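You operate a simulated robot arm through the tools that you are given. There is no shell and no other tool.

The job below is to be done with a simulated two-armed robot. You get a single attempt, and the scene is never put back.

## Task
Move the toaster's plug to the spare socket and switch it on there.
Fine: switch the toaster socket off before the plug comes out, and leave it off.
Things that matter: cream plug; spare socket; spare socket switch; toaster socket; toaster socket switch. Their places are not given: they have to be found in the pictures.

It is judged by the outcome, as a careful person would: the job done as asked, and still so three seconds after it is handed in. It fails if anything else is knocked over, pushed out of place, dropped, spilled or broken.

## Robot
Two 7-joint arms with fingered hands on one trunk that stands fixed in place. Base frame: the origin is at the foot of the trunk, x ahead of it, y to its left, z up. Lengths are in mm, angles in rad, forces in N, time in s.
The left shoulder is at [13, 152, 1330], the right one opposite. With the tool pointing down near the work surface each hand reaches from about 360 to 760 mm from the base axis, measured 20 degrees to its own side. Payload 3.8 kg a hand.
The tool frame of a hand sits at the grasp point between the pads (the TCP): z along the fingers, y along the line on which they close. The tips reach 30 mm beyond it. The gripper opens to 104 mm. The gripper's body begins 35 mm behind the TCP. The gripper is a hand of 5 fingers: y runs from the thumb to the fingers, the wrist lies at [-15, -104, -178] in the tool frame, and closing takes about 1.5 s.
Orientation is told as [roll, pitch, yaw] about the base's x, y, z axes, in that order, counted from this pose: with the fingers straight down and the wrist toward the robot, the tool's x, y and z point along [0, 1, 0], [1, 0, 0] and [0, 0, -1] of the base frame.

## Interface
- The arms move only by the tool jog_arm. It takes "left_motion", "right_motion" or both (then of equal length, played together; a hand with none holds still); each is a list of rows, each a list of 6 numbers: the shift along the base's x, y, z in mm, then the turn, a rotation vector about the base's x, y, z in rad. In form: [[tx, ty, tz, ax, ay, az], ...]. A call has 1 to 20 rows; each row shifts and turns the commanded pose from where the row before left it. "left_hand" and "right_hand" are, for a hand that has rows, the gripper command, from -1 (fully open) to 1 (shut), values between in proportion, set as the call begins (left out, the last holds). A row lasts 0.2 s, in which the tool goes at most 50 mm and 0.15 rad; a call with a longer step from one row to the next is refused whole, and so is a gripper value outside its range. A pose out of reach is approached as far as the arm can. The call stops where the force on the tool passes 40 N (or 10 N more than at its start, if that is more) or the arm is blocked; 0.2 s more then pass. Each finger travels about 72 mm/s and halts on what it meets, pressing with about 23 N; the grip force reading is that of the motor and also rises with nothing between the fingers. The clock runs only during rows and for 0.2 s after the last one: add rows that do not move to give the fingers time. The reply holds the time, the measured pose of the TCP, the force on the tool along the base axes, the opening and the grip force, in the units named above and with some noise, with the torque about the TCP (base axes, N m) and any sound that the robot's microphone picked up, and new pictures: "pictures" is both (left out), scene, wrist or none (wrist: the cameras of the hands that moved).
- Cameras (640 x 400 px; columns grow to the right, rows downward): "scene" is now at [72.1, 63.8, 1518]; the picture's right is [0.69, -0.73, -0.01], its down [-0.16, -0.14, -0.98] and it looks along [0.71, 0.67, -0.21] (base axes); focal length 326 px, centre (320, 200). "left" rides on the left gripper at [-80, -78, -141] in its tool frame; the picture's right is [-0.78, -0.30, 0.56], its down [0.54, -0.78, 0.33] and it looks along [0.33, 0.56, 0.76] (tool axes); focal length 247 px, centre (320, 200). "right" rides on the right gripper at [80, -78, -141] in its tool frame; the picture's right is [-0.78, 0.30, -0.56], its down [-0.54, -0.78, 0.33] and it looks along [-0.33, 0.56, 0.76] (tool axes); focal length 247 px, centre (320, 200).
- raise_lower(by): slides the trunk up (or, below 0, down) by that many mm; the arms and the scene camera ride with it, the base frame stays. It gives what a move gives, with no picture.
- curl_fingers(index, middle, ring, little, thumb_bend, thumb_turn, hand): sets how far each is bent, from 0 (flat) to 1 (curled in); at 0.3 the hand is open as for a grip, at 0.7 the pads meet at the TCP. One left out holds its place. A second passes; each finger stops where it meets its share of the squeeze, and holds until it gets a number again. A gripper value or a shape takes the hand back. It gives what a move gives, with no picture; readings hold the bend of each and the force on index, middle, ring, little, thumb and palm. thumb_turn goes from beside the hand (0) to across from the fingers (1), as for a grip.
- grasp_type(shape, hand): the hand has 5 fingers and takes this shape, open, in about a second: jaw (thumb against the fingers, like two jaws); tri (thumb and two fingers); tip (a fingertip pinch); poke (one finger out to press); point (the index stretched); flat (the hand flat); cup (the hand cupped); fist (a fist). The gripper value then closes the fingers along that shape, each until it touches; the sizes above hold for jaw. It gives what a move gives, with no picture.
- aim_head(pan, tilt): turns the head with the scene camera to pan (to the left, within 1.396 rad either way) and tilt (down, from -0.506 to 1.204), counted from straight ahead of the robot. It gives what a move gives, and a new picture of the scene camera.
- pixel_to_xyz(camera, pixels): there is no depth. For up to 12 entries [column, row, z] of the newest picture of that camera ("zoom" is the newest enlarged one), the place [x, y] in the base frame at which the ray of that pixel passes the height z, good to about 2 mm. No time passes.
- inspect(camera, box): a new picture of the part [left, top, right, bottom] of that camera's present view, enlarged. No time passes.
- close_job(): hands the job in; it is judged then, once.

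Leave the grippers open and the arms clear of the work at the hand-in unless told otherwise.

The tools are called after "Call:" as name(argument=value, ...) on one line, values as JSON. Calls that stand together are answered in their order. jog_arm: Moves the arms, as the interface text tells. Its arguments: {"type":"object","properties":{"left_motion":{"type":"array","items":{"type":"array","items":{"type":"number"}}},"left_hand":{"type":"number"},"right_motion":{"type":"array","items":{"type":"array","items":{"type":"number"}}},"right_hand":{"type":"number"},"pictures":{"type":"string","enum":["both","scene","wrist","none"]}},"required":[]} The other tools are called the same way: raise_lower (by) slides the trunk up or down; grasp_type (shape, hand) gives the hand a shape; curl_fingers (index, middle, ring, little, thumb_bend, thumb_turn, hand) moves the fingers one by one; aim_head (pan, tilt) turns the head that bears the scene camera; pixel_to_xyz (camera, pixels) gives the place at which the rays of pixels pass given heights; inspect (camera, box) takes an enlarged picture of a part of a camera's view; close_job () hands the job in.

At the start:

```text
t: 0.0
left_tool_pos: [339.3, 363.3, 1360.8]
left_tcp_rot: [0.0, 0.001, 0.0]
left_force: [-0.4, -0.5, 0.5]
left_wrist_torque: [0.03, 0.0, -0.02]
left_gripper_width: 103.6
left_grasp_force: 0.1
left_shape: jaw
left_bend: [0.3, 0.3, 0.3, 0.3, 0.3, 0.98]
left_finger forces: [0.0, 0.0, 0.1, 0.1, 0.0, 0.0]
right_tool_pos: [424.4, 75.6, 1348.4]
right_tcp_rot: [0.0, 0.002, -0.001]
right_force: [0.6, 0.3, 0.2]
right_wrist_torque: [-0.02, 0.0, -0.02]
right_gripper_width: 103.5
right_grasp_force: 0.1
right_shape: jaw
right_bend: [0.3, 0.3, 0.3, 0.3, 0.3, 0.98]
right_finger forces: [0.0, 0.0, 0.1, 0.0, 0.0, 0.0]
trunk travel left (down, up): [-400.0, 56.0]
head pan, tilt: [0.756, 0.206]
```

scene: 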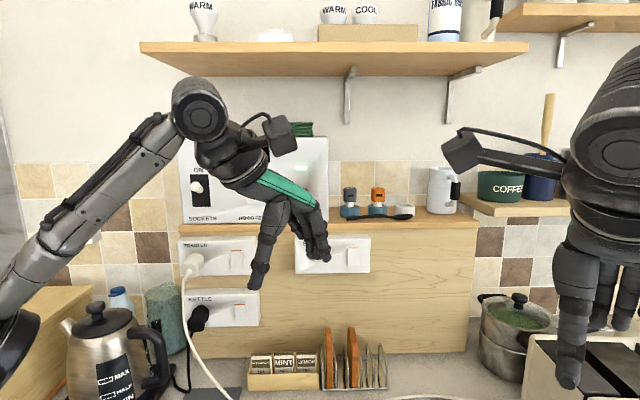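
right: 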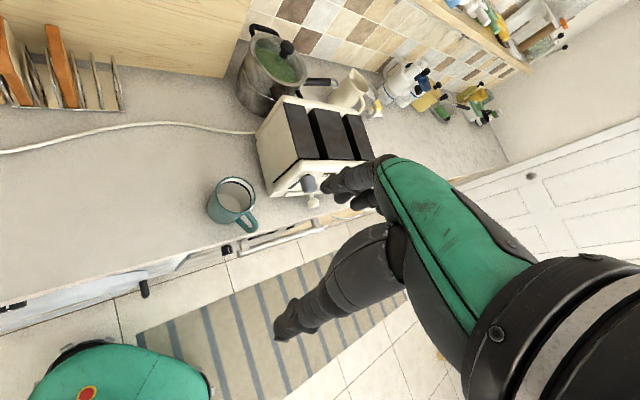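
left: 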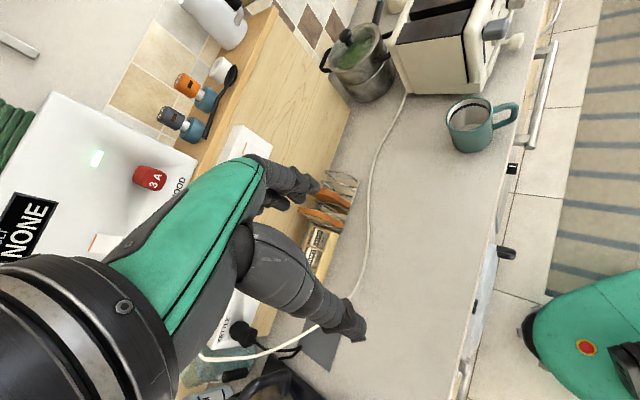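

I see two sockets at the left of a wooden panel: one labelled something like "TOASTER" at about (217,257) with a cream plug at (193,264), "KETTLE" at (221,308) with a black plug, and a third socket at (333,255) partly hidden by the left hand. I'll enlarge these areas first.

Call:
inspect(camera="scene", box=[160, 220, 280, 340])

Call:
inspect(camera="scene", box=[170, 120, 390, 290])

```text
3.33 times, centred on (220, 280) of scene
```

zoom: 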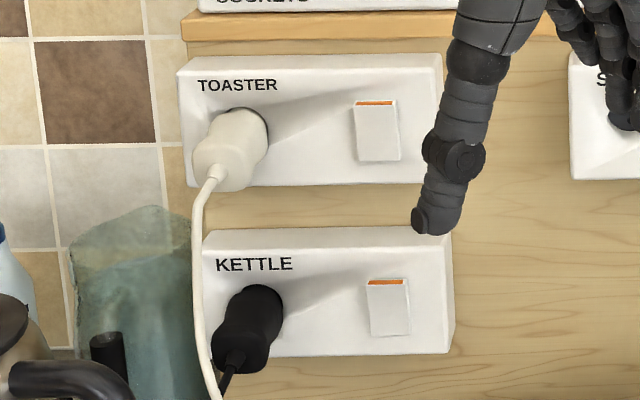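

```text
2.35 times, centred on (280, 205) of scene
```

zoom: 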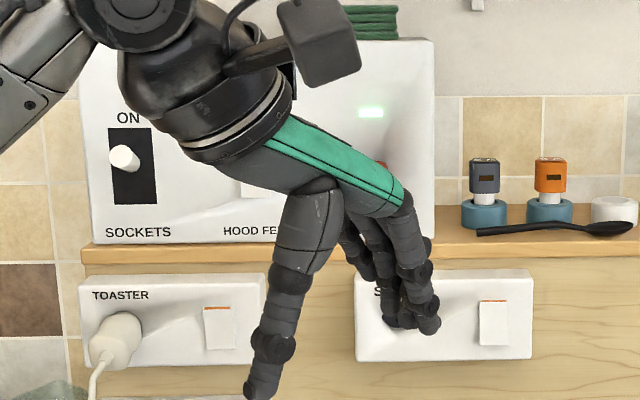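

The labels read "TOASTER" (cream plug, switch at about (233,262) in the scene) and "KETTLE" (black plug), and the third socket, starting with "S", must be SPARE, but the left hand hides it. From two views, the wall seems to run at about 45° to the base, facing the robot. I'll swing the left hand back, down and left, and turn it to point at the wall with the thumb on the right. That clears the view.

Call:
jog_arm(left_motion=[[-5.5, 8.9, -9, -0.0405, -0.0978, 0.0978], [-5.5, 8.9, -9, -0.0405, -0.0978, 0.0978], [-5.5, 8.9, -9, -0.0405, -0.0978, 0.0978], [-5.5, 8.9, -9, -0.0405, -0.0978, 0.0978], [-5.5, 8.9, -9, -0.0405, -0.0978, 0.0978], [-5.5, 8.9, -9, -0.0405, -0.0978, 0.0978], [-5.5, 8.9, -9, -0.0405, -0.0978, 0.0978], [-5.5, 8.9, -9, -0.0405, -0.0978, 0.0978], [-5.5, 8.9, -9, -0.0405, -0.0978, 0.0978]], pictures="both")

```text
t: 2.0
left_tool_pos: [336.7, 513.5, 1309.8]
left_tcp_rot: [-0.784, -0.541, 1.18]
left_force: [-0.1, -0.3, 0.2]
left_wrist_torque: [0.0, -0.01, -0.03]
left_gripper_width: 103.7
left_grasp_force: 0.1
left_shape: jaw
left_bend: [0.3, 0.3, 0.3, 0.3, 0.3, 0.98]
left_finger forces: [0.0, 0.1, 0.0, 0.1, 0.1, 0.1]
left hand out of reach, approached as far as the arm can: row 4, 5, 6, 7, 8, 9
right_tool_pos: [424.2, 74.6, 1348.5]
right_tcp_rot: [-0.001, 0.004, -0.002]
right_force: [0.7, -0.2, -0.1]
right_wrist_torque: [-0.03, 0.02, 0.02]
right_gripper_width: 103.4
right_grasp_force: 0.0
right_shape: jaw
right_bend: [0.3, 0.3, 0.3, 0.3, 0.3, 0.98]
right_finger forces: [0.1, 0.0, 0.0, 0.1, 0.0, 0.0]
trunk travel left (down, up): [-400.0, 56.0]
head pan, tilt: [0.756, 0.206]
```

scene: 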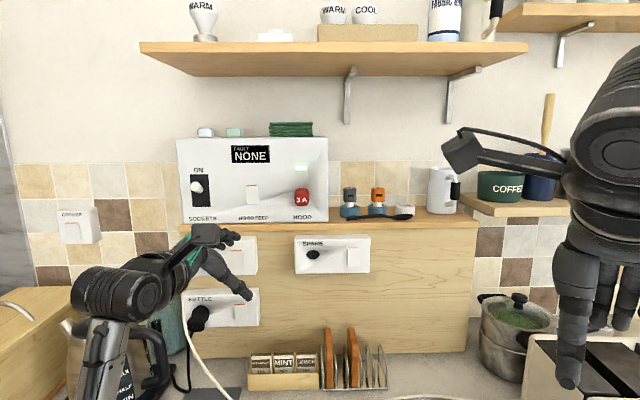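
left: 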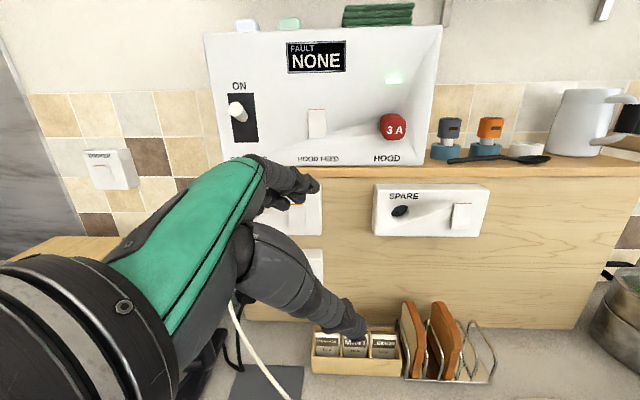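

The view is now clear of the spare socket: it is labelled SPARE, with a hole at (313,254) and a switch at (354,257) in the scene picture. I'll enlarge both sockets and the switches to judge their states and places.

Call:
inspect(camera="scene", box=[280, 225, 384, 290])

Call:
inspect(camera="left", box=[360, 170, 500, 250])

Call:
inspect(camera="scene", box=[160, 210, 280, 340])

```text
6.15 times, centred on (332, 258) of scene
```

zoom: 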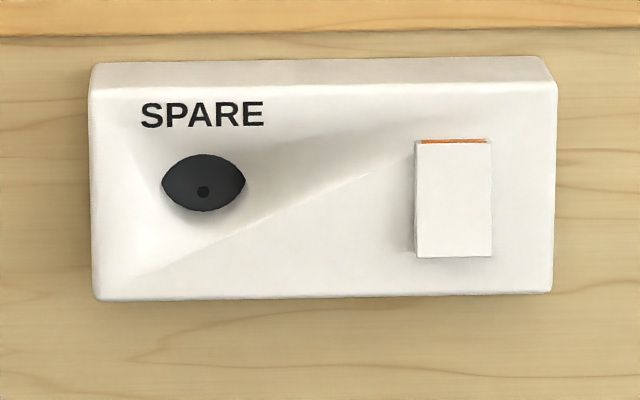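

```text
4.57 times, centred on (430, 210) of left
```

zoom: 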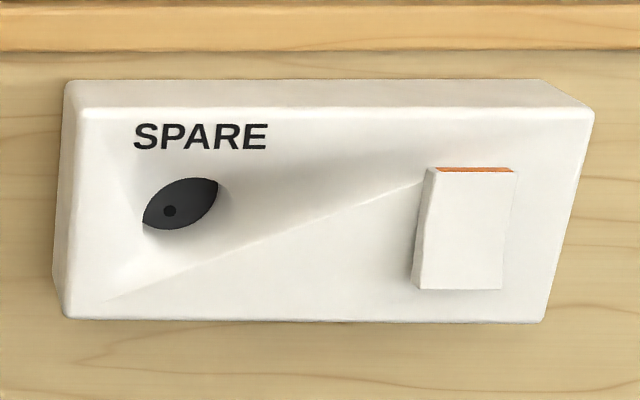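

```text
3.08 times, centred on (220, 275) of scene
```

zoom: 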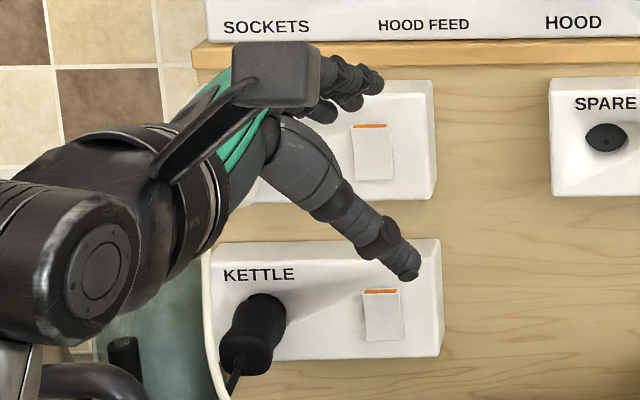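

SPARE has a round recess and a switch to its right; all the switches show an orange stripe on top, so I'll need closer views to tell their states. Now I'll triangulate: the same points of the SPARE plate (its corners and switch) from the scene and left cameras, each at two heights.

Call:
pixel_to_xyz(camera="scene", pixels=[[295.1, 240.1, 1150], [295.1, 240.1, 1250], [369.9, 238.8, 1150], [369.9, 238.8, 1250], [369.7, 273, 1150], [369.7, 273, 1250], [295.7, 274.3, 1150], [295.7, 274.3, 1250], [353.6, 257.8, 1150], [353.6, 257.8, 1250], [313, 257.8, 1150], [313, 257.8, 1250]])

Call:
pixel_to_xyz(camera="left", pixels=[[378.6, 190.3, 1150], [378.6, 190.3, 1250], [490.2, 191.4, 1150], [490.2, 191.4, 1250], [479.2, 236.7, 1150], [479.2, 236.7, 1250], [374.9, 235.8, 1150], [374.9, 235.8, 1250], [462.2, 216.1, 1150], [462.2, 216.1, 1250], [397.2, 212.4, 1150], [397.2, 212.4, 1250]])

```text
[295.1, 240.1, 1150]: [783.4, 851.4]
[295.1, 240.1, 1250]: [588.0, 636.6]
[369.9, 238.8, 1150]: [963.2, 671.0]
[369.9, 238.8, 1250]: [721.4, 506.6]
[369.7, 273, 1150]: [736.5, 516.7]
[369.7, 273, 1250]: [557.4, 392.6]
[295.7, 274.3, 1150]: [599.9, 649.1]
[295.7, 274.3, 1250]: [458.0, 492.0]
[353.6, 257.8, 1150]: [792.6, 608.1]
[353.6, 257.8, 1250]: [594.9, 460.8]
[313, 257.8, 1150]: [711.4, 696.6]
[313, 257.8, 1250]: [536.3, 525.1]
```

```text
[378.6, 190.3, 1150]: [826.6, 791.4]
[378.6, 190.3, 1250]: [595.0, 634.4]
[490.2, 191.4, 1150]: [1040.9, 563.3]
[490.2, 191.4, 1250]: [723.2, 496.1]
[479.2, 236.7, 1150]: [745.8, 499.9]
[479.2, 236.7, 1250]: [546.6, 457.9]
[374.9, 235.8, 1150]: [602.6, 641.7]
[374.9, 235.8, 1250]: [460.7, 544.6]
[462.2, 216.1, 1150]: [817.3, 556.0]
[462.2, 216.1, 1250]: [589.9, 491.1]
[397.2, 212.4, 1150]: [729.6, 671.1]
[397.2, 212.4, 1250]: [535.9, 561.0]
```

Triangulation gives a wall at 45° to the base. Working with u = along the wall to the right and w = into the wall:

| Part | u (mm) | z (mm) |
|---|---|---|
| Plate fronts | w ≈ 848 | – |
| SPARE hole | ≈ 9 | ≈ 1210 |
| SPARE switch | ≈ 108 | ≈ 1212 |
| TOASTER switch | ≈ −175 | ≈ 1213 |
| TOASTER plug | ≈ −275 | ≈ 1211 |

The arm was too folded for the last rows, so I'll go on turning the hand toward the wall while moving it forward into better reach.

Call:
jog_arm(left_motion=[[11.8, 13.6, -3.3, -0.0405, -0.0978, 0.0978], [11.8, 13.6, -3.3, -0.0405, -0.0978, 0.0978], [11.8, 13.6, -3.3, -0.0405, -0.0978, 0.0978], [11.8, 13.6, -3.3, -0.0405, -0.0978, 0.0978], [11.8, 13.6, -3.3, -0.0405, -0.0978, 0.0978], [11.8, 13.6, -3.3, -0.0405, -0.0978, 0.0978], [11.8, 13.6, -3.3, -0.0405, -0.0978, 0.0978], [11.8, 13.6, -3.3, -0.0405, -0.0978, 0.0978], [11.8, 13.6, -3.3, -0.0405, -0.0978, 0.0978]], pictures="both")

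```text
t: 4.0
left_tool_pos: [442.0, 634.4, 1276.4]
left_tcp_rot: [-1.57, 0.001, 2.352]
left_force: [0.3, -0.2, 0.3]
left_wrist_torque: [-0.04, 0.03, 0.01]
left_gripper_width: 104.0
left_grasp_force: 0.0
left_shape: jaw
left_bend: [0.3, 0.3, 0.3, 0.3, 0.3, 0.98]
left_finger forces: [0.0, 0.0, 0.1, 0.0, 0.1, 0.0]
right_tool_pos: [425.4, 74.9, 1347.0]
right_tcp_rot: [-0.001, 0.002, -0.002]
right_force: [-0.1, 0.2, -0.3]
right_wrist_torque: [-0.02, 0.01, -0.02]
right_gripper_width: 103.5
right_grasp_force: 0.0
right_shape: jaw
right_bend: [0.3, 0.3, 0.3, 0.3, 0.3, 0.98]
right_finger forces: [0.0, 0.0, 0.0, 0.0, 0.1, 0.0]
trunk travel left (down, up): [-400.0, 56.0]
head pan, tilt: [0.756, 0.206]
```

scene: 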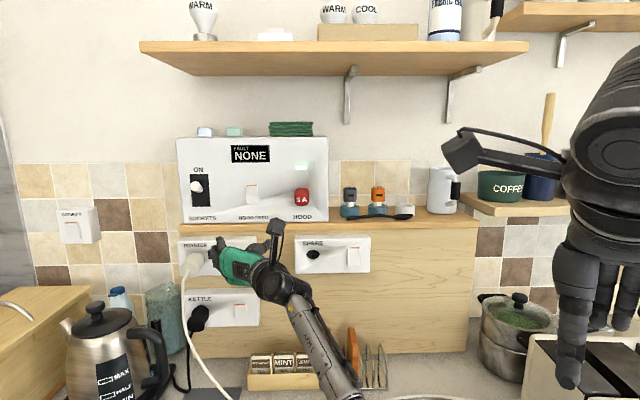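
left: 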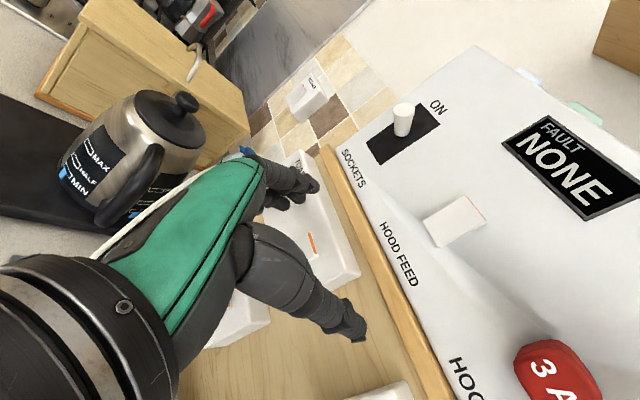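

The hand now points straight at the wall with the thumb on the right (TCP at u ≈ −136, w ≈ 761). In the wrist picture the TOASTER plate with its switch is at about (310,240). I'll enlarge that and the scene view of the plug.

Call:
inspect(camera="left", box=[240, 140, 380, 300])

Call:
inspect(camera="scene", box=[60, 220, 270, 400])

Call:
inspect(camera="scene", box=[170, 225, 270, 290])

```text
2.50 times, centred on (310, 220) of left
```

zoom: 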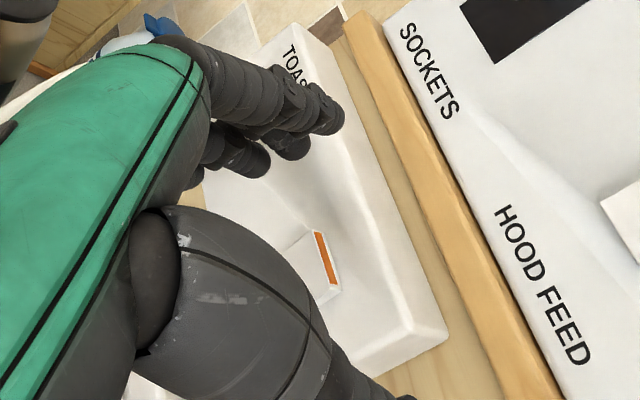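

```text
2.22 times, centred on (165, 310) of scene
```

zoom: 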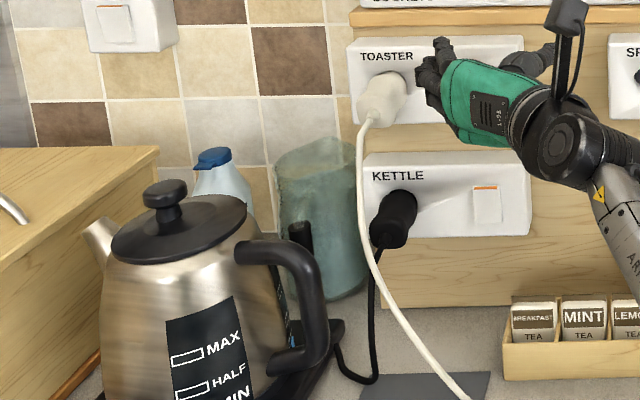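

```text
6.15 times, centred on (220, 258) of scene
```

zoom: 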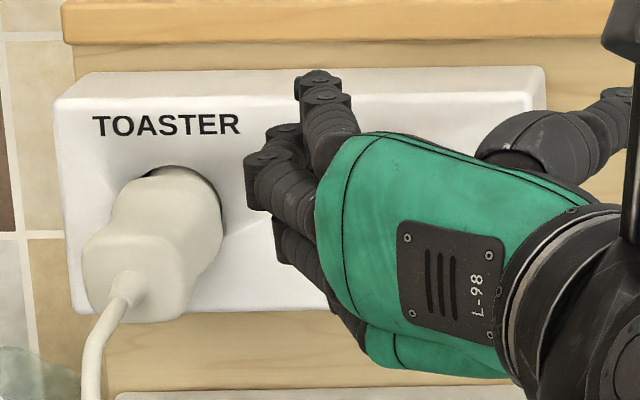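

The plug is a tapered cream body about 48 mm long, with the cable leaving its outer end and hanging down; the kettle stands further left and nearer. To keep clear of the kettle I'll triangulate its knob (scene (95,303), left (187,97)) and other points, and the toaster parts from the scene.

Call:
pixel_to_xyz(camera="scene", pixels=[[95, 303, 1100], [95, 303, 1200], [169, 340, 1050], [169, 340, 1150], [150, 330, 1050], [150, 330, 1150], [188.5, 272, 1200], [188.5, 272, 1220], [237.1, 259.6, 1210], [237.1, 259.6, 1220], [199, 318, 1070], [120, 327, 1150]])

Call:
pixel_to_xyz(camera="left", pixels=[[187, 97, 1100], [187, 97, 1200], [157, 148, 1050], [157, 148, 1150], [313, 244, 1210], [313, 244, 1220]])

Call:
inspect(camera="left", box=[50, 70, 250, 240])

```text
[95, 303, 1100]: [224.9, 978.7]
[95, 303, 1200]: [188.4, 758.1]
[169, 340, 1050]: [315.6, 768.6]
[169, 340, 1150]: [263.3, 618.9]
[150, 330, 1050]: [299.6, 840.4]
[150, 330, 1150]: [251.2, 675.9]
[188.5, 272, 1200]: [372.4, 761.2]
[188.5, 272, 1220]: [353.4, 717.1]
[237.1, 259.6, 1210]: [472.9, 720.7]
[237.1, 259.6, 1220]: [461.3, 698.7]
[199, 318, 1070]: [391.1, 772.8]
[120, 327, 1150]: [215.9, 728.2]
```

```text
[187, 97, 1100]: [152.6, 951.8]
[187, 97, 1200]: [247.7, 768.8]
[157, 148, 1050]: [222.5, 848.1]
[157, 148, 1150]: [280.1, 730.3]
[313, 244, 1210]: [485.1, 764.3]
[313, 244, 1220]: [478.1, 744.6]
```

```text
2.35 times, centred on (150, 155) of left
```

zoom: 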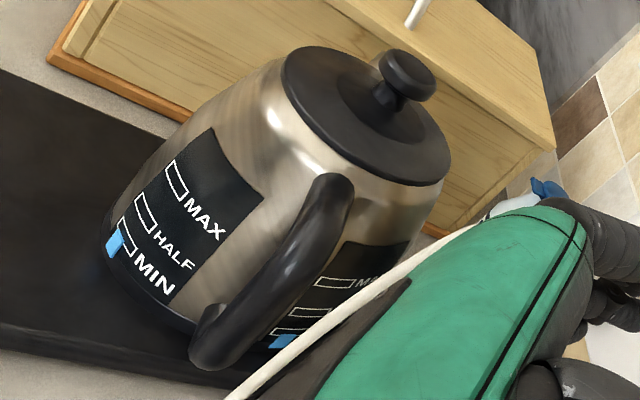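

The kettle's knob is at about u −459, z 1155 and its handle reaches u ≈ −300, z ≈ 1120. A hand at z 1211 passes above it, with the wrist on the right. Now I'll back off 110 mm from the wall and change to the poke shape, to see where the finger tip lies.

Call:
jog_arm(left_motion=[[-26, -26, 0, 0, 0, 0], [-26, -26, 0, 0, 0, 0], [-26, -26, 0, 0, 0, 0]], pictures="none")

Call:
grasp_type(hand="left", shape="poke")

Call:
inspect(camera="left", box=[0, 0, 640, 400])

Call:
inspect(camera="scene", box=[0, 0, 640, 400])

```text
t: 5.0
left_tool_pos: [360.1, 566.6, 1311.9]
left_tcp_rot: [-1.641, 0.024, 2.376]
left_force: [-0.2, 0.5, 0.8]
left_wrist_torque: [0.0, 0.03, -0.06]
left_gripper_width: 103.8
left_grasp_force: 0.0
left_shape: jaw
left_bend: [0.3, 0.3, 0.3, 0.3, 0.3, 0.98]
left_finger forces: [0.1, 0.0, 0.0, 0.0, 0.1, 0.1]
right_tool_pos: [425.8, 75.0, 1348.0]
right_tcp_rot: [-0.003, 0.003, -0.001]
right_force: [-0.5, 0.1, -0.2]
right_wrist_torque: [-0.01, -0.02, 0.01]
right_gripper_width: 103.9
right_grasp_force: 0.2
right_shape: jaw
right_bend: [0.3, 0.3, 0.3, 0.3, 0.3, 0.98]
right_finger forces: [0.1, 0.0, 0.0, 0.1, 0.0, 0.0]
trunk travel left (down, up): [-400.0, 56.0]
head pan, tilt: [0.756, 0.206]
stopped in row 3 (left hand): the arm was blocked; the commanded pose is now the measured one
```

```text
t: 5.9
left_tool_pos: [359.2, 567.6, 1312.2]
left_tcp_rot: [-1.638, 0.023, 2.375]
left_force: [0.4, -0.4, -0.9]
left_wrist_torque: [0.01, 0.01, -0.01]
left_gripper_width: 0.0
left_grasp_force: 0.0
left_shape: poke
left_bend: [0.7, 0.7, 0.99, 0.99, 1.0, 1.0]
left_finger forces: [0.1, 0.0, 0.0, 0.0, 0.0, 0.0]
right_tool_pos: [423.4, 74.6, 1348.1]
right_tcp_rot: [0.0, 0.003, -0.003]
right_force: [0.1, -0.2, 0.3]
right_wrist_torque: [-0.01, 0.01, 0.0]
right_gripper_width: 103.6
right_grasp_force: 0.0
right_shape: jaw
right_bend: [0.3, 0.3, 0.3, 0.3, 0.3, 0.98]
right_finger forces: [0.0, 0.0, 0.0, 0.0, 0.1, 0.1]
trunk travel left (down, up): [-400.0, 56.0]
head pan, tilt: [0.756, 0.206]
```

```text
1.00 times, centred on (320, 200) of left (not enlarged: the box is as wide or as high as the picture)
```

zoom: 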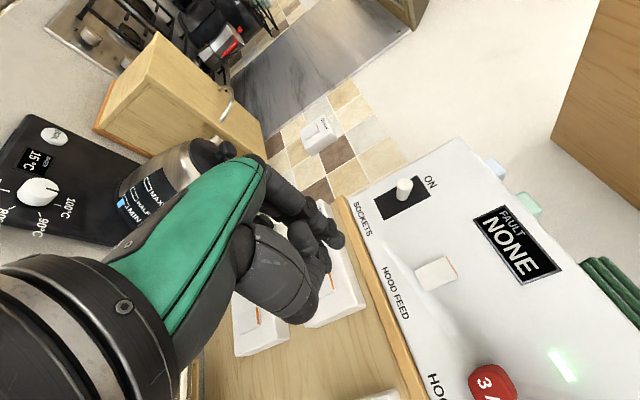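

```text
1.00 times, centred on (320, 200) of scene (not enlarged: the box is as wide or as high as the picture)
```

zoom: 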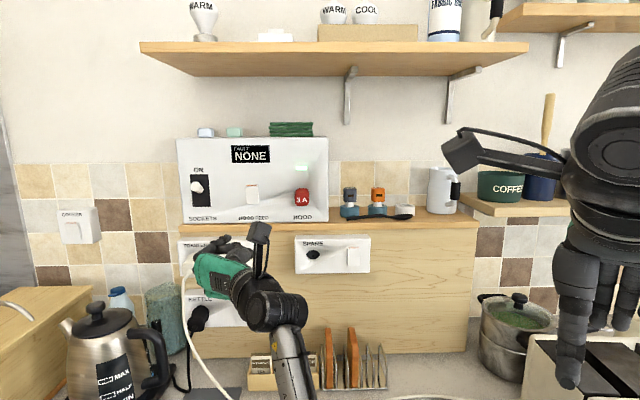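

The arm reported being blocked on the third row and the hand rose about 35 mm. Before moving on I want to see what the elbow or forearm met, so I'll tilt the head down to look.

Call:
aim_head(pan=0.9, tilt=0.95)

```text
t: 7.0
left_tool_pos: [359.6, 566.9, 1312.0]
left_tcp_rot: [-1.639, 0.025, 2.375]
left_force: [0.3, 0.3, 1.1]
left_wrist_torque: [-0.01, 0.0, -0.04]
left_gripper_width: 0.0
left_grasp_force: 0.0
left_shape: poke
left_bend: [0.7, 0.7, 0.99, 0.99, 1.0, 1.0]
left_finger forces: [0.0, 0.1, 0.1, 0.1, 0.1, 0.0]
right_tool_pos: [424.2, 73.6, 1348.7]
right_tcp_rot: [-0.001, 0.003, -0.001]
right_force: [0.0, -0.4, 0.7]
right_wrist_torque: [0.02, 0.0, 0.01]
right_gripper_width: 103.6
right_grasp_force: 0.1
right_shape: jaw
right_bend: [0.3, 0.3, 0.3, 0.3, 0.3, 0.98]
right_finger forces: [0.0, 0.0, 0.0, 0.0, 0.1, 0.0]
trunk travel left (down, up): [-400.0, 56.0]
head pan, tilt: [0.901, 0.949]
```

scene: 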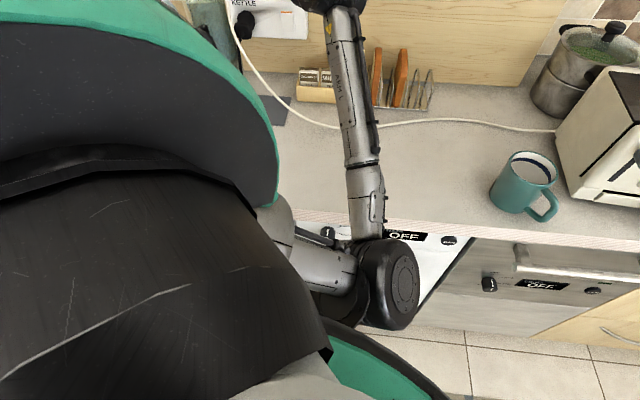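

The elbow sits in front of the counter edge, near an oven knob at (328,233). I'll enlarge there to see whether anything is being touched.

Call:
inspect(camera="scene", box=[270, 180, 470, 340])

Call:
inspect(camera="scene", box=[280, 200, 380, 270])

```text
2.50 times, centred on (370, 260) of scene
```

zoom: 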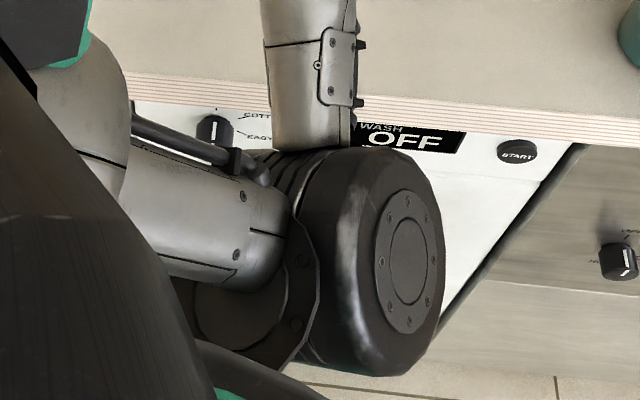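

```text
5.71 times, centred on (330, 235) of scene
```

zoom: 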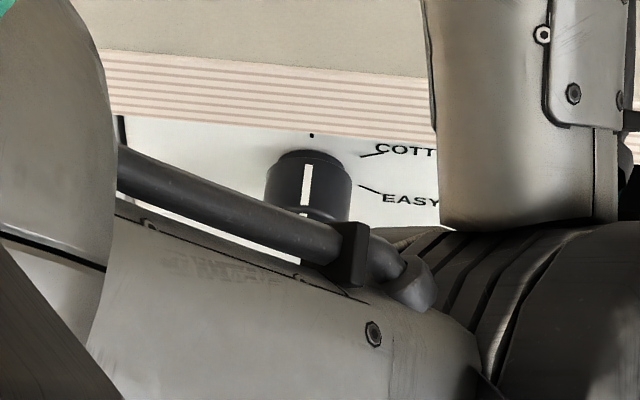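

The elbow is about 130 mm above the counter and nothing in the scene is touched, so it was the arm itself (fold limit). I'll enlarge the wrist picture to see the poke finger, and aim the head back at the sockets.

Call:
inspect(camera="left", box=[220, 140, 380, 340])

Call:
aim_head(pan=0.85, tilt=0.35)

Call:
inspect(camera="scene", box=[180, 160, 380, 290])

```text
2.00 times, centred on (300, 240) of left
```

zoom: 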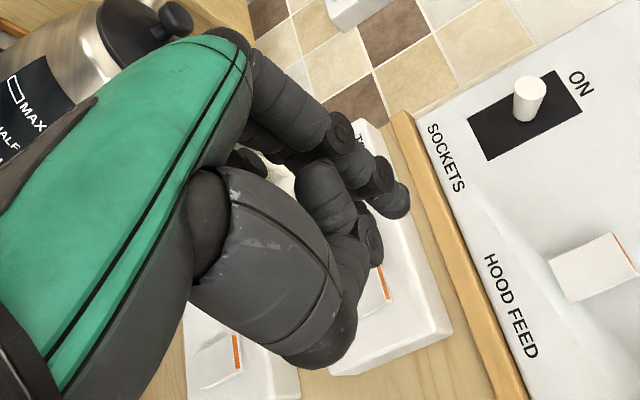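

```text
t: 8.0
left_tool_pos: [359.2, 567.9, 1311.7]
left_tcp_rot: [-1.64, 0.024, 2.376]
left_force: [0.0, 0.7, 0.3]
left_wrist_torque: [-0.03, 0.03, 0.01]
left_gripper_width: 0.0
left_grasp_force: 0.0
left_shape: poke
left_bend: [0.7, 0.7, 0.99, 0.99, 1.0, 1.0]
left_finger forces: [0.0, 0.0, 0.0, 0.0, 0.0, 0.0]
right_tool_pos: [423.6, 75.2, 1348.0]
right_tcp_rot: [0.0, 0.003, -0.002]
right_force: [-0.9, 0.4, -0.4]
right_wrist_torque: [0.01, -0.03, 0.03]
right_gripper_width: 103.5
right_grasp_force: 0.2
right_shape: jaw
right_bend: [0.3, 0.3, 0.3, 0.3, 0.3, 0.98]
right_finger forces: [0.0, 0.0, 0.1, 0.0, 0.0, 0.1]
trunk travel left (down, up): [-400.0, 56.0]
head pan, tilt: [0.85, 0.351]
```

scene: 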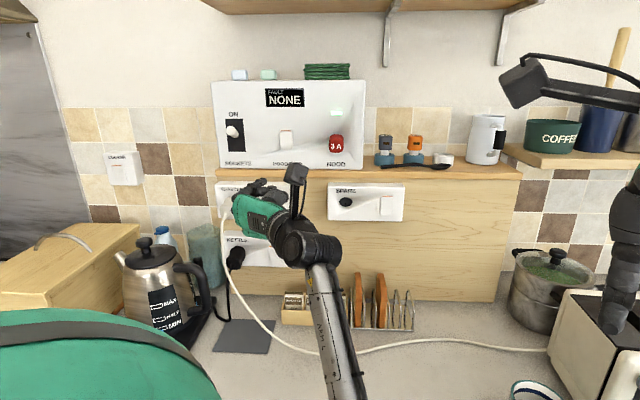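

```text
3.08 times, centred on (280, 225) of scene
```

zoom: 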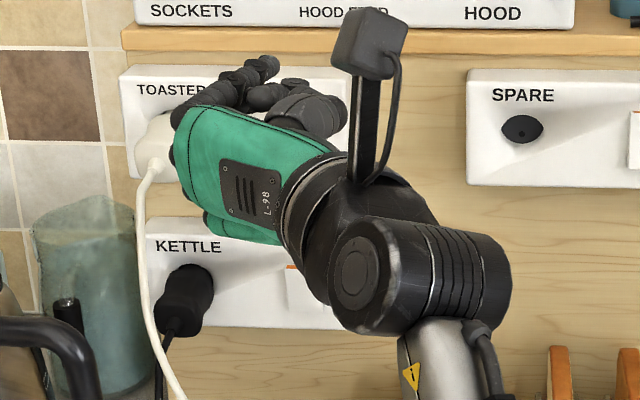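

In the poke shape, two fingers (index and middle) stick out, which is too broad for one half of a rocker. I'll curl the middle finger fully so that only the index stands out, then straighten the hand and go forward to a standoff in front of the top half of the TOASTER switch.

Call:
curl_fingers(hand="left", index=0.7, middle=1.0, ring=1.0, little=1.0, thumb_bend=1.0)

Call:
jog_arm(left_motion=[[11.7, 17, -15, -0.0066, 0.013, -0.004], [11.7, 17, -15, -0.0066, 0.013, -0.004], [11.7, 17, -15, -0.0066, 0.013, -0.004], [11.7, 17, -15, -0.0066, 0.013, -0.004], [11.7, 17, -15, -0.0066, 0.013, -0.004]], pictures="both")

```text
t: 9.0
left_tool_pos: [359.3, 567.4, 1312.4]
left_tcp_rot: [-1.639, 0.026, 2.378]
left_force: [0.1, -1.2, 0.9]
left_wrist_torque: [-0.01, 0.03, -0.02]
left_gripper_width: 23.7
left_grasp_force: 0.2
left_shape: fingers
left_bend: [0.32, 1.0, 1.0, 1.0, 1.0, 1.0]
left_finger forces: [0.0, 0.0, 0.0, 0.0, 0.0, 0.0]
right_tool_pos: [424.4, 75.4, 1348.8]
right_tcp_rot: [0.0, 0.002, -0.003]
right_force: [0.6, 0.9, 0.5]
right_wrist_torque: [0.0, 0.0, 0.01]
right_gripper_width: 103.6
right_grasp_force: 0.1
right_shape: jaw
right_bend: [0.3, 0.3, 0.3, 0.3, 0.3, 0.98]
right_finger forces: [0.1, 0.1, 0.0, 0.0, 0.0, 0.1]
trunk travel left (down, up): [-400.0, 56.0]
head pan, tilt: [0.85, 0.351]
```

```text
t: 10.2
left_tool_pos: [417.0, 653.5, 1235.8]
left_tcp_rot: [-1.565, 0.004, 2.354]
left_force: [-1.1, 0.6, 0.5]
left_wrist_torque: [0.0, 0.0, 0.02]
left_gripper_width: 22.9
left_grasp_force: 0.1
left_shape: fingers
left_bend: [0.32, 1.0, 1.0, 1.0, 1.0, 1.0]
left_finger forces: [0.0, 0.0, 0.0, 0.0, 0.0, 0.0]
right_tool_pos: [423.9, 76.6, 1348.6]
right_tcp_rot: [-0.001, 0.003, -0.002]
right_force: [-0.8, 0.5, 0.3]
right_wrist_torque: [0.02, -0.02, -0.01]
right_gripper_width: 103.7
right_grasp_force: 0.0
right_shape: jaw
right_bend: [0.3, 0.3, 0.3, 0.3, 0.3, 0.98]
right_finger forces: [0.0, 0.1, 0.0, 0.0, 0.0, 0.1]
trunk travel left (down, up): [-400.0, 56.0]
head pan, tilt: [0.85, 0.351]
```

scene: 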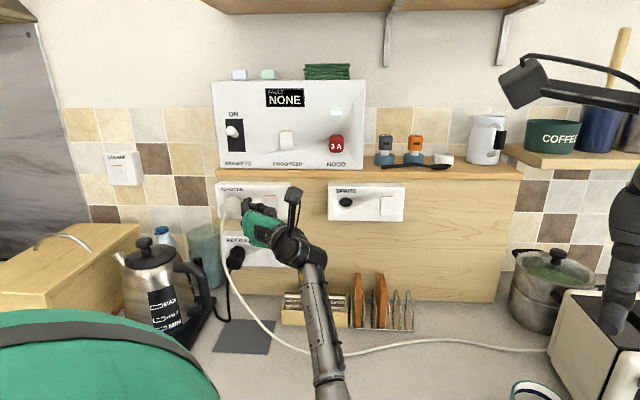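
left: 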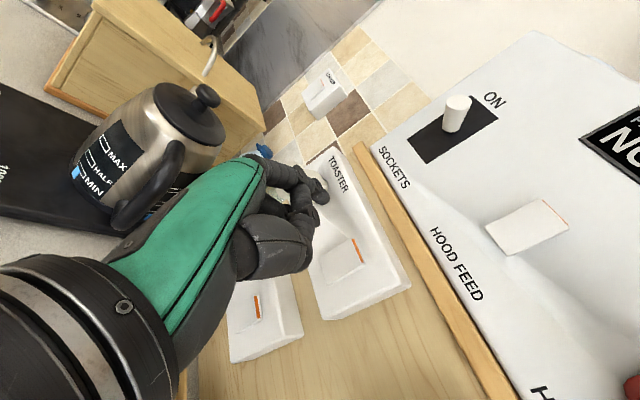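

The index bend now reads 0.32, with all the others curled. I'll look closely at the finger and the switches in the wrist picture.

Call:
inspect(camera="left", box=[220, 130, 420, 330])

Call:
inspect(camera="scene", box=[210, 170, 330, 280])

```text
2.00 times, centred on (320, 230) of left
```

zoom: 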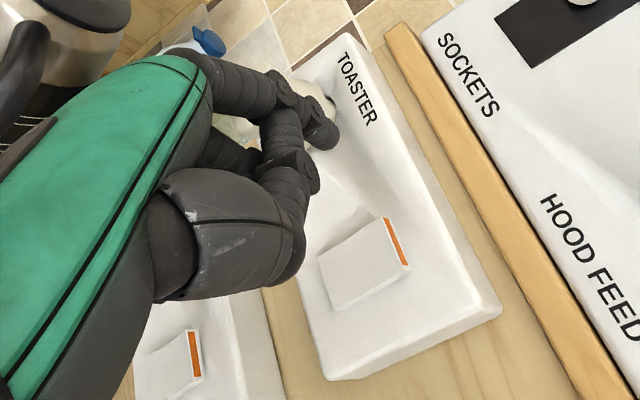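

```text
3.64 times, centred on (270, 225) of scene
```

zoom: 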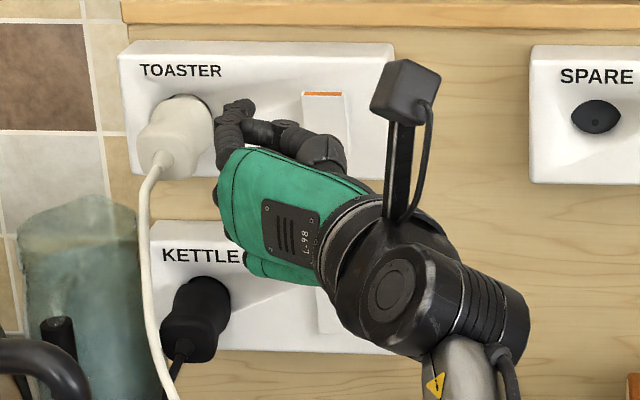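

The index tip is at left-picture (322,197) and scene (249,198). I'll triangulate its place, along with the plate corners and switches in the new views, to aim it properly.

Call:
pixel_to_xyz(camera="left", pixels=[[323, 198, 1230], [323, 198, 1260], [362, 253, 1230], [362, 253, 1215], [353, 241, 1230], [353, 241, 1240], [345, 261, 1215], [345, 261, 1205], [325, 281, 1190], [325, 281, 1200]])

Call:
pixel_to_xyz(camera="scene", pixels=[[248.8, 198.4, 1230], [248.8, 198.4, 1260], [266.5, 196, 1230], [266.5, 196, 1240], [276, 196, 1230], [276, 196, 1240], [387, 207, 1210], [387, 207, 1220], [234, 211, 1200], [234, 211, 1210]])

```text
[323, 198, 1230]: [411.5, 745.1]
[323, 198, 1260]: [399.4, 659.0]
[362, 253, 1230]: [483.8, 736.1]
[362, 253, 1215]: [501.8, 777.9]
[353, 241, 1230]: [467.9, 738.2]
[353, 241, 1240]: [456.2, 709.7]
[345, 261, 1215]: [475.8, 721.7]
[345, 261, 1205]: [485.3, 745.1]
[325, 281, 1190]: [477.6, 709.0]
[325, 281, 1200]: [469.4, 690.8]
```

```text
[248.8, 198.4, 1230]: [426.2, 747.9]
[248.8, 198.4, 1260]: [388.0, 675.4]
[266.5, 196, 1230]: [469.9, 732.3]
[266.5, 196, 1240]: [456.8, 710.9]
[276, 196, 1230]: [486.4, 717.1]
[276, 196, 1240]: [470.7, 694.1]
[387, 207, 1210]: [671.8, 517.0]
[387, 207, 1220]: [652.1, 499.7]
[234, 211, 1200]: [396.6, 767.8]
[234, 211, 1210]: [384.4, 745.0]
```

The index tip is at about tool [−11, 42, 25], now u −210, z 1247. The TOASTER switch spans u −184…−161 with its top edge at z 1235, w ≈ 838. I'll move to a standoff with the tip about 23 mm in front of the top half (u −172, z 1227).

Call:
jog_arm(left_motion=[[16.6, -1, -6.6, 0, 0, 0], [16.6, -1, -6.6, 0, 0, 0], [16.5, -1, -6.6, 0, 0, 0]], pictures="both")

Call:
inspect(camera="left", box=[240, 130, 400, 290])

Call:
inspect(camera="scene", box=[210, 170, 330, 250])

```text
t: 11.0
left_tool_pos: [469.4, 649.8, 1217.7]
left_tcp_rot: [-1.568, 0.006, 2.355]
left_force: [-0.3, -0.6, -1.1]
left_wrist_torque: [0.0, 0.02, 0.03]
left_gripper_width: 22.9
left_grasp_force: 0.0
left_shape: fingers
left_bend: [0.32, 1.0, 1.0, 1.0, 1.0, 1.0]
left_finger forces: [0.1, 0.0, 0.0, 0.0, 0.0, 0.1]
right_tool_pos: [424.3, 74.8, 1347.3]
right_tcp_rot: [0.001, 0.0, -0.002]
right_force: [0.4, -0.7, -0.9]
right_wrist_torque: [-0.01, -0.02, 0.03]
right_gripper_width: 103.8
right_grasp_force: 0.0
right_shape: jaw
right_bend: [0.3, 0.3, 0.3, 0.3, 0.3, 0.98]
right_finger forces: [0.0, 0.0, 0.0, 0.0, 0.0, 0.0]
trunk travel left (down, up): [-400.0, 56.0]
head pan, tilt: [0.85, 0.351]
```

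scene: 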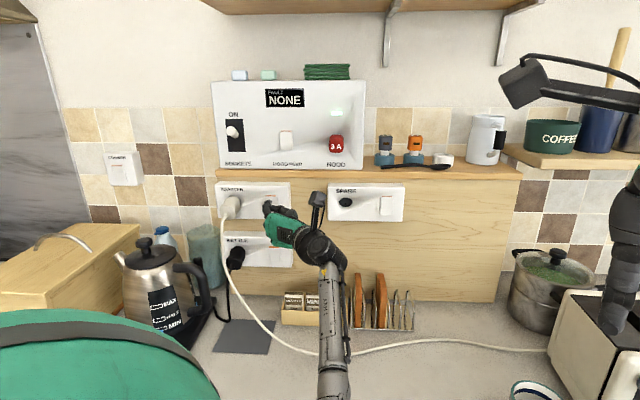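
left: 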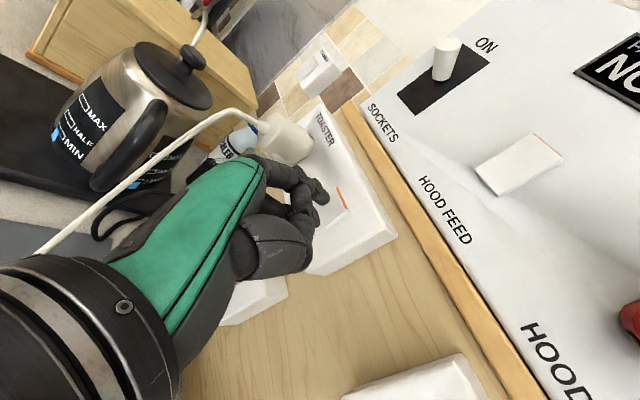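

```text
2.50 times, centred on (320, 210) of left
```

zoom: 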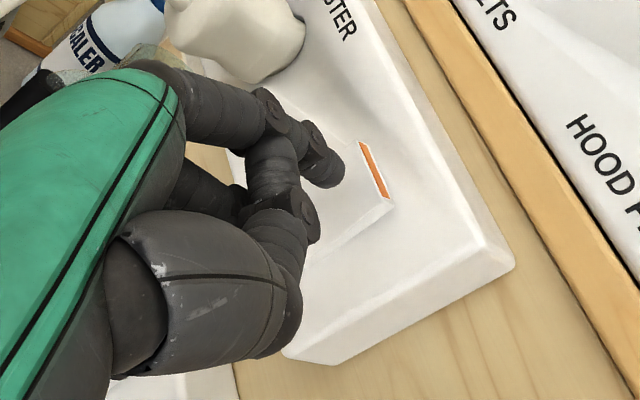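

```text
5.00 times, centred on (270, 210) of scene
```

zoom: 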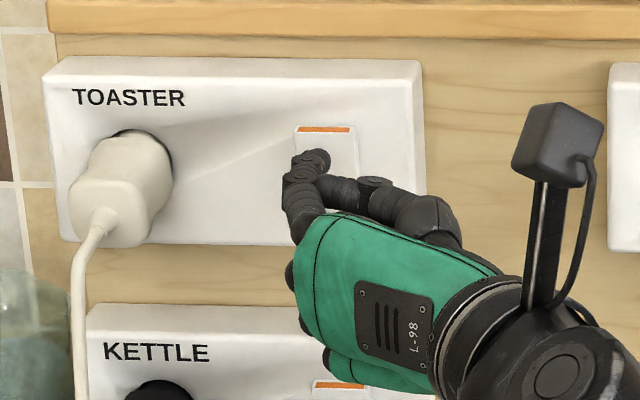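

The tip lines up with the switch, about 23 mm in front of it and slightly high. I'll lower by 4 mm and creep forward along w, watching the force.

Call:
jog_arm(left_motion=[[0, 0, -4, 0, 0, 0], [3.5, 3.5, 0, 0, 0, 0], [3.5, 3.5, 0, 0, 0, 0], [3.5, 3.5, 0, 0, 0, 0], [3.5, 3.5, 0, 0, 0, 0]], pictures="none")

Call:
inspect(camera="left", box=[260, 130, 380, 250])

Call:
inspect(camera="scene", box=[240, 180, 300, 230])

```text
t: 12.2
left_tool_pos: [477.6, 658.1, 1214.5]
left_tcp_rot: [-1.57, 0.003, 2.357]
left_force: [-21.3, -26.7, -3.6]
left_wrist_torque: [-0.14, -0.11, 1.49]
left_gripper_width: 22.6
left_grasp_force: 16.5
left_shape: fingers
left_bend: [0.32, 1.0, 1.0, 1.0, 0.99, 1.0]
left_finger forces: [32.5, 0.1, 0.1, 0.0, 0.0, 0.1]
right_tool_pos: [418.4, 69.4, 1349.7]
right_tcp_rot: [0.005, -0.004, -0.003]
right_force: [-0.5, 0.0, 0.1]
right_wrist_torque: [0.02, 0.0, -0.01]
right_gripper_width: 103.8
right_grasp_force: 0.1
right_shape: jaw
right_bend: [0.3, 0.3, 0.3, 0.3, 0.3, 0.98]
right_finger forces: [0.0, 0.0, 0.0, 0.1, 0.0, 0.1]
trunk travel left (down, up): [-400.0, 56.0]
head pan, tilt: [0.85, 0.351]
```

```text
3.33 times, centred on (320, 190) of left
```

zoom: 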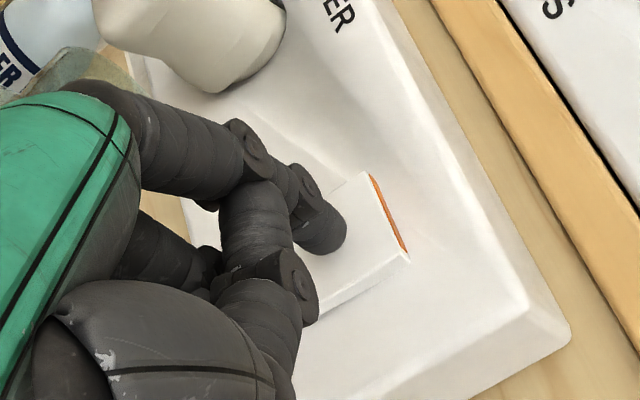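

```text
8.00 times, centred on (270, 205) of scene
```

zoom: 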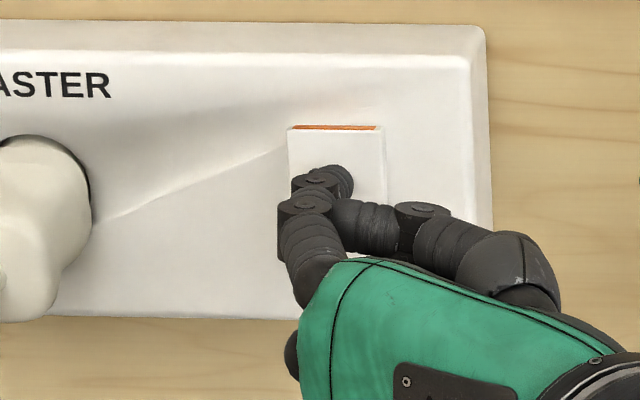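

Contact: about 34 N on the index, and the orange stripe now looks much thinner. I'll back off 20 mm and check whether the rocker stays in its new position.

Call:
jog_arm(left_motion=[[-7, -7, 0, 0, 0, 0], [-7, -7, 0, 0, 0, 0], [-7, -7, 0, 0, 0, 0]], pictures="none")

Call:
inspect(camera="left", box=[220, 130, 380, 290])

Call:
inspect(camera="scene", box=[240, 180, 300, 230])

Call:
inspect(camera="scene", box=[360, 180, 420, 230])

```text
t: 13.0
left_tool_pos: [460.2, 639.1, 1211.4]
left_tcp_rot: [-1.571, 0.003, 2.353]
left_force: [0.6, 0.6, 0.8]
left_wrist_torque: [-0.04, 0.0, 0.0]
left_gripper_width: 22.3
left_grasp_force: 0.0
left_shape: fingers
left_bend: [0.33, 1.0, 1.0, 1.0, 0.99, 1.0]
left_finger forces: [0.0, 0.0, 0.0, 0.1, 0.0, 0.0]
right_tool_pos: [423.3, 73.1, 1348.6]
right_tcp_rot: [0.001, -0.001, -0.002]
right_force: [-0.6, -0.1, -0.3]
right_wrist_torque: [0.0, -0.04, -0.01]
right_gripper_width: 103.5
right_grasp_force: 0.0
right_shape: jaw
right_bend: [0.3, 0.3, 0.3, 0.3, 0.3, 0.98]
right_finger forces: [0.1, 0.0, 0.0, 0.0, 0.0, 0.1]
trunk travel left (down, up): [-400.0, 56.0]
head pan, tilt: [0.85, 0.351]
```

```text
2.50 times, centred on (300, 210) of left
```

zoom: 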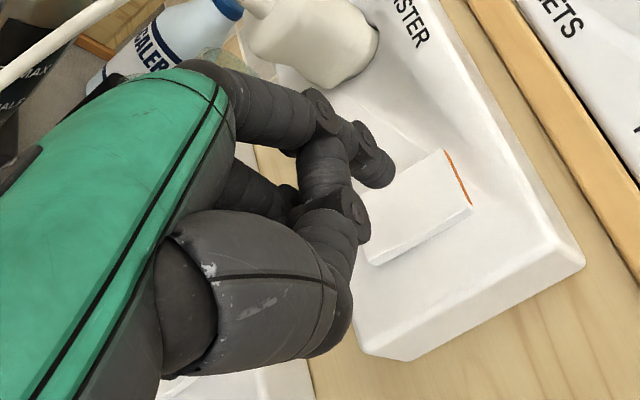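

```text
8.00 times, centred on (270, 205) of scene
```

zoom: 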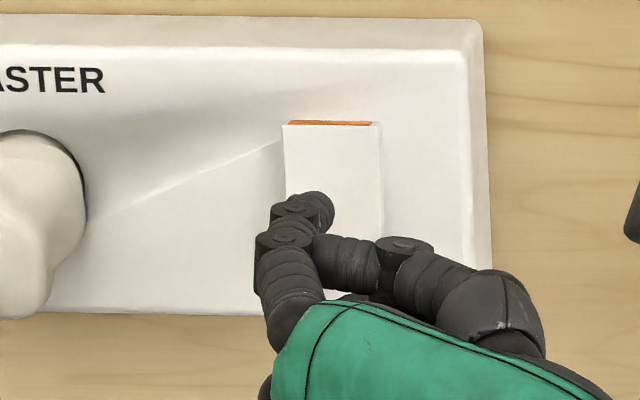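

```text
8.00 times, centred on (390, 205) of scene
```

zoom: 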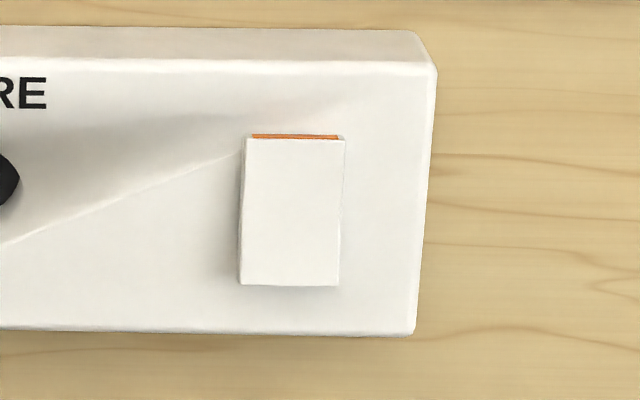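

The TOASTER rocker has stayed flipped: its stripe is now thin, just like the SPARE switch (off), whereas KETTLE still shows a thick stripe (on). So the TOASTER socket is off. Next I'll back off a little and set the hand to the three-finger grip to see how it looks.

Call:
jog_arm(left_motion=[[-10, -10, 0, 0, 0, 0], [-10, -10, 0, 0, 0, 0], [-10, -10, 0, 0, 0, 0]], pictures="none")

Call:
grasp_type(hand="left", shape="tri")

Call:
inspect(camera="left", box=[200, 100, 440, 350])

Call:
inspect(camera="scene", box=[200, 160, 330, 290])

```text
t: 13.8
left_tool_pos: [431.8, 612.0, 1210.3]
left_tcp_rot: [-1.568, 0.004, 2.355]
left_force: [0.3, -0.9, 0.6]
left_wrist_torque: [-0.02, 0.0, 0.06]
left_gripper_width: 22.5
left_grasp_force: 0.0
left_shape: fingers
left_bend: [0.33, 1.0, 1.0, 1.0, 0.99, 1.0]
left_finger forces: [0.0, 0.0, 0.1, 0.0, 0.0, 0.1]
right_tool_pos: [424.4, 75.3, 1347.4]
right_tcp_rot: [-0.001, 0.002, -0.001]
right_force: [-1.0, 0.5, 0.0]
right_wrist_torque: [0.0, 0.01, -0.02]
right_gripper_width: 103.3
right_grasp_force: 0.1
right_shape: jaw
right_bend: [0.3, 0.3, 0.3, 0.3, 0.3, 0.98]
right_finger forces: [0.0, 0.0, 0.0, 0.1, 0.2, 0.0]
trunk travel left (down, up): [-400.0, 56.0]
head pan, tilt: [0.85, 0.351]
```

```text
t: 14.7
left_tool_pos: [431.4, 611.9, 1210.9]
left_tcp_rot: [-1.567, 0.004, 2.354]
left_force: [0.3, -0.3, -0.4]
left_wrist_torque: [0.0, 0.02, -0.05]
left_gripper_width: 103.8
left_grasp_force: 0.0
left_shape: tri
left_bend: [0.3, 0.3, 0.99, 0.99, 0.3, 0.98]
left_finger forces: [0.0, 0.0, 0.1, 0.1, 0.0, 0.0]
right_tool_pos: [424.9, 75.8, 1348.0]
right_tcp_rot: [0.001, 0.001, -0.002]
right_force: [-0.1, -0.3, 0.1]
right_wrist_torque: [0.0, 0.02, -0.03]
right_gripper_width: 103.2
right_grasp_force: 0.1
right_shape: jaw
right_bend: [0.3, 0.3, 0.3, 0.3, 0.3, 0.98]
right_finger forces: [0.0, 0.1, 0.1, 0.1, 0.1, 0.1]
trunk travel left (down, up): [-400.0, 56.0]
head pan, tilt: [0.85, 0.351]
```

```text
1.60 times, centred on (320, 225) of left
```

zoom: 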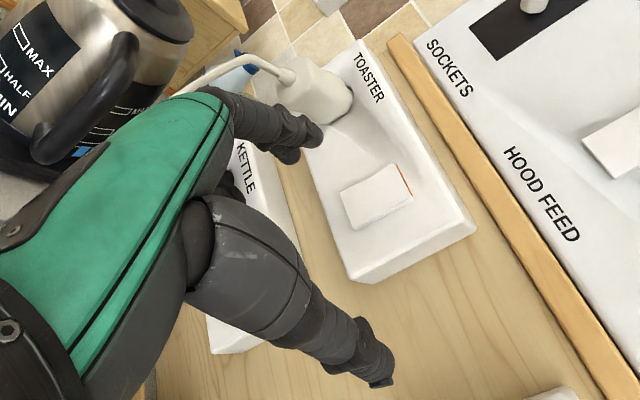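

```text
3.08 times, centred on (265, 225) of scene
```

zoom: 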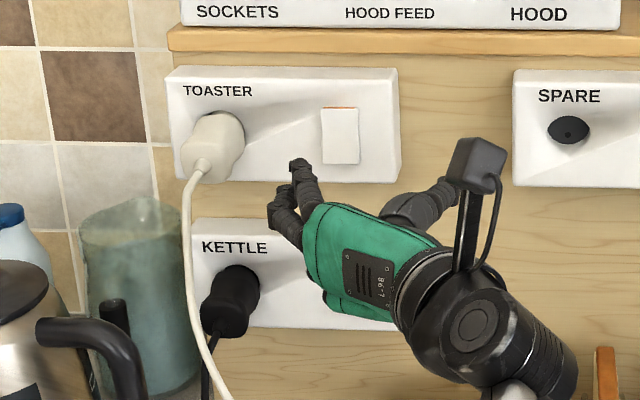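

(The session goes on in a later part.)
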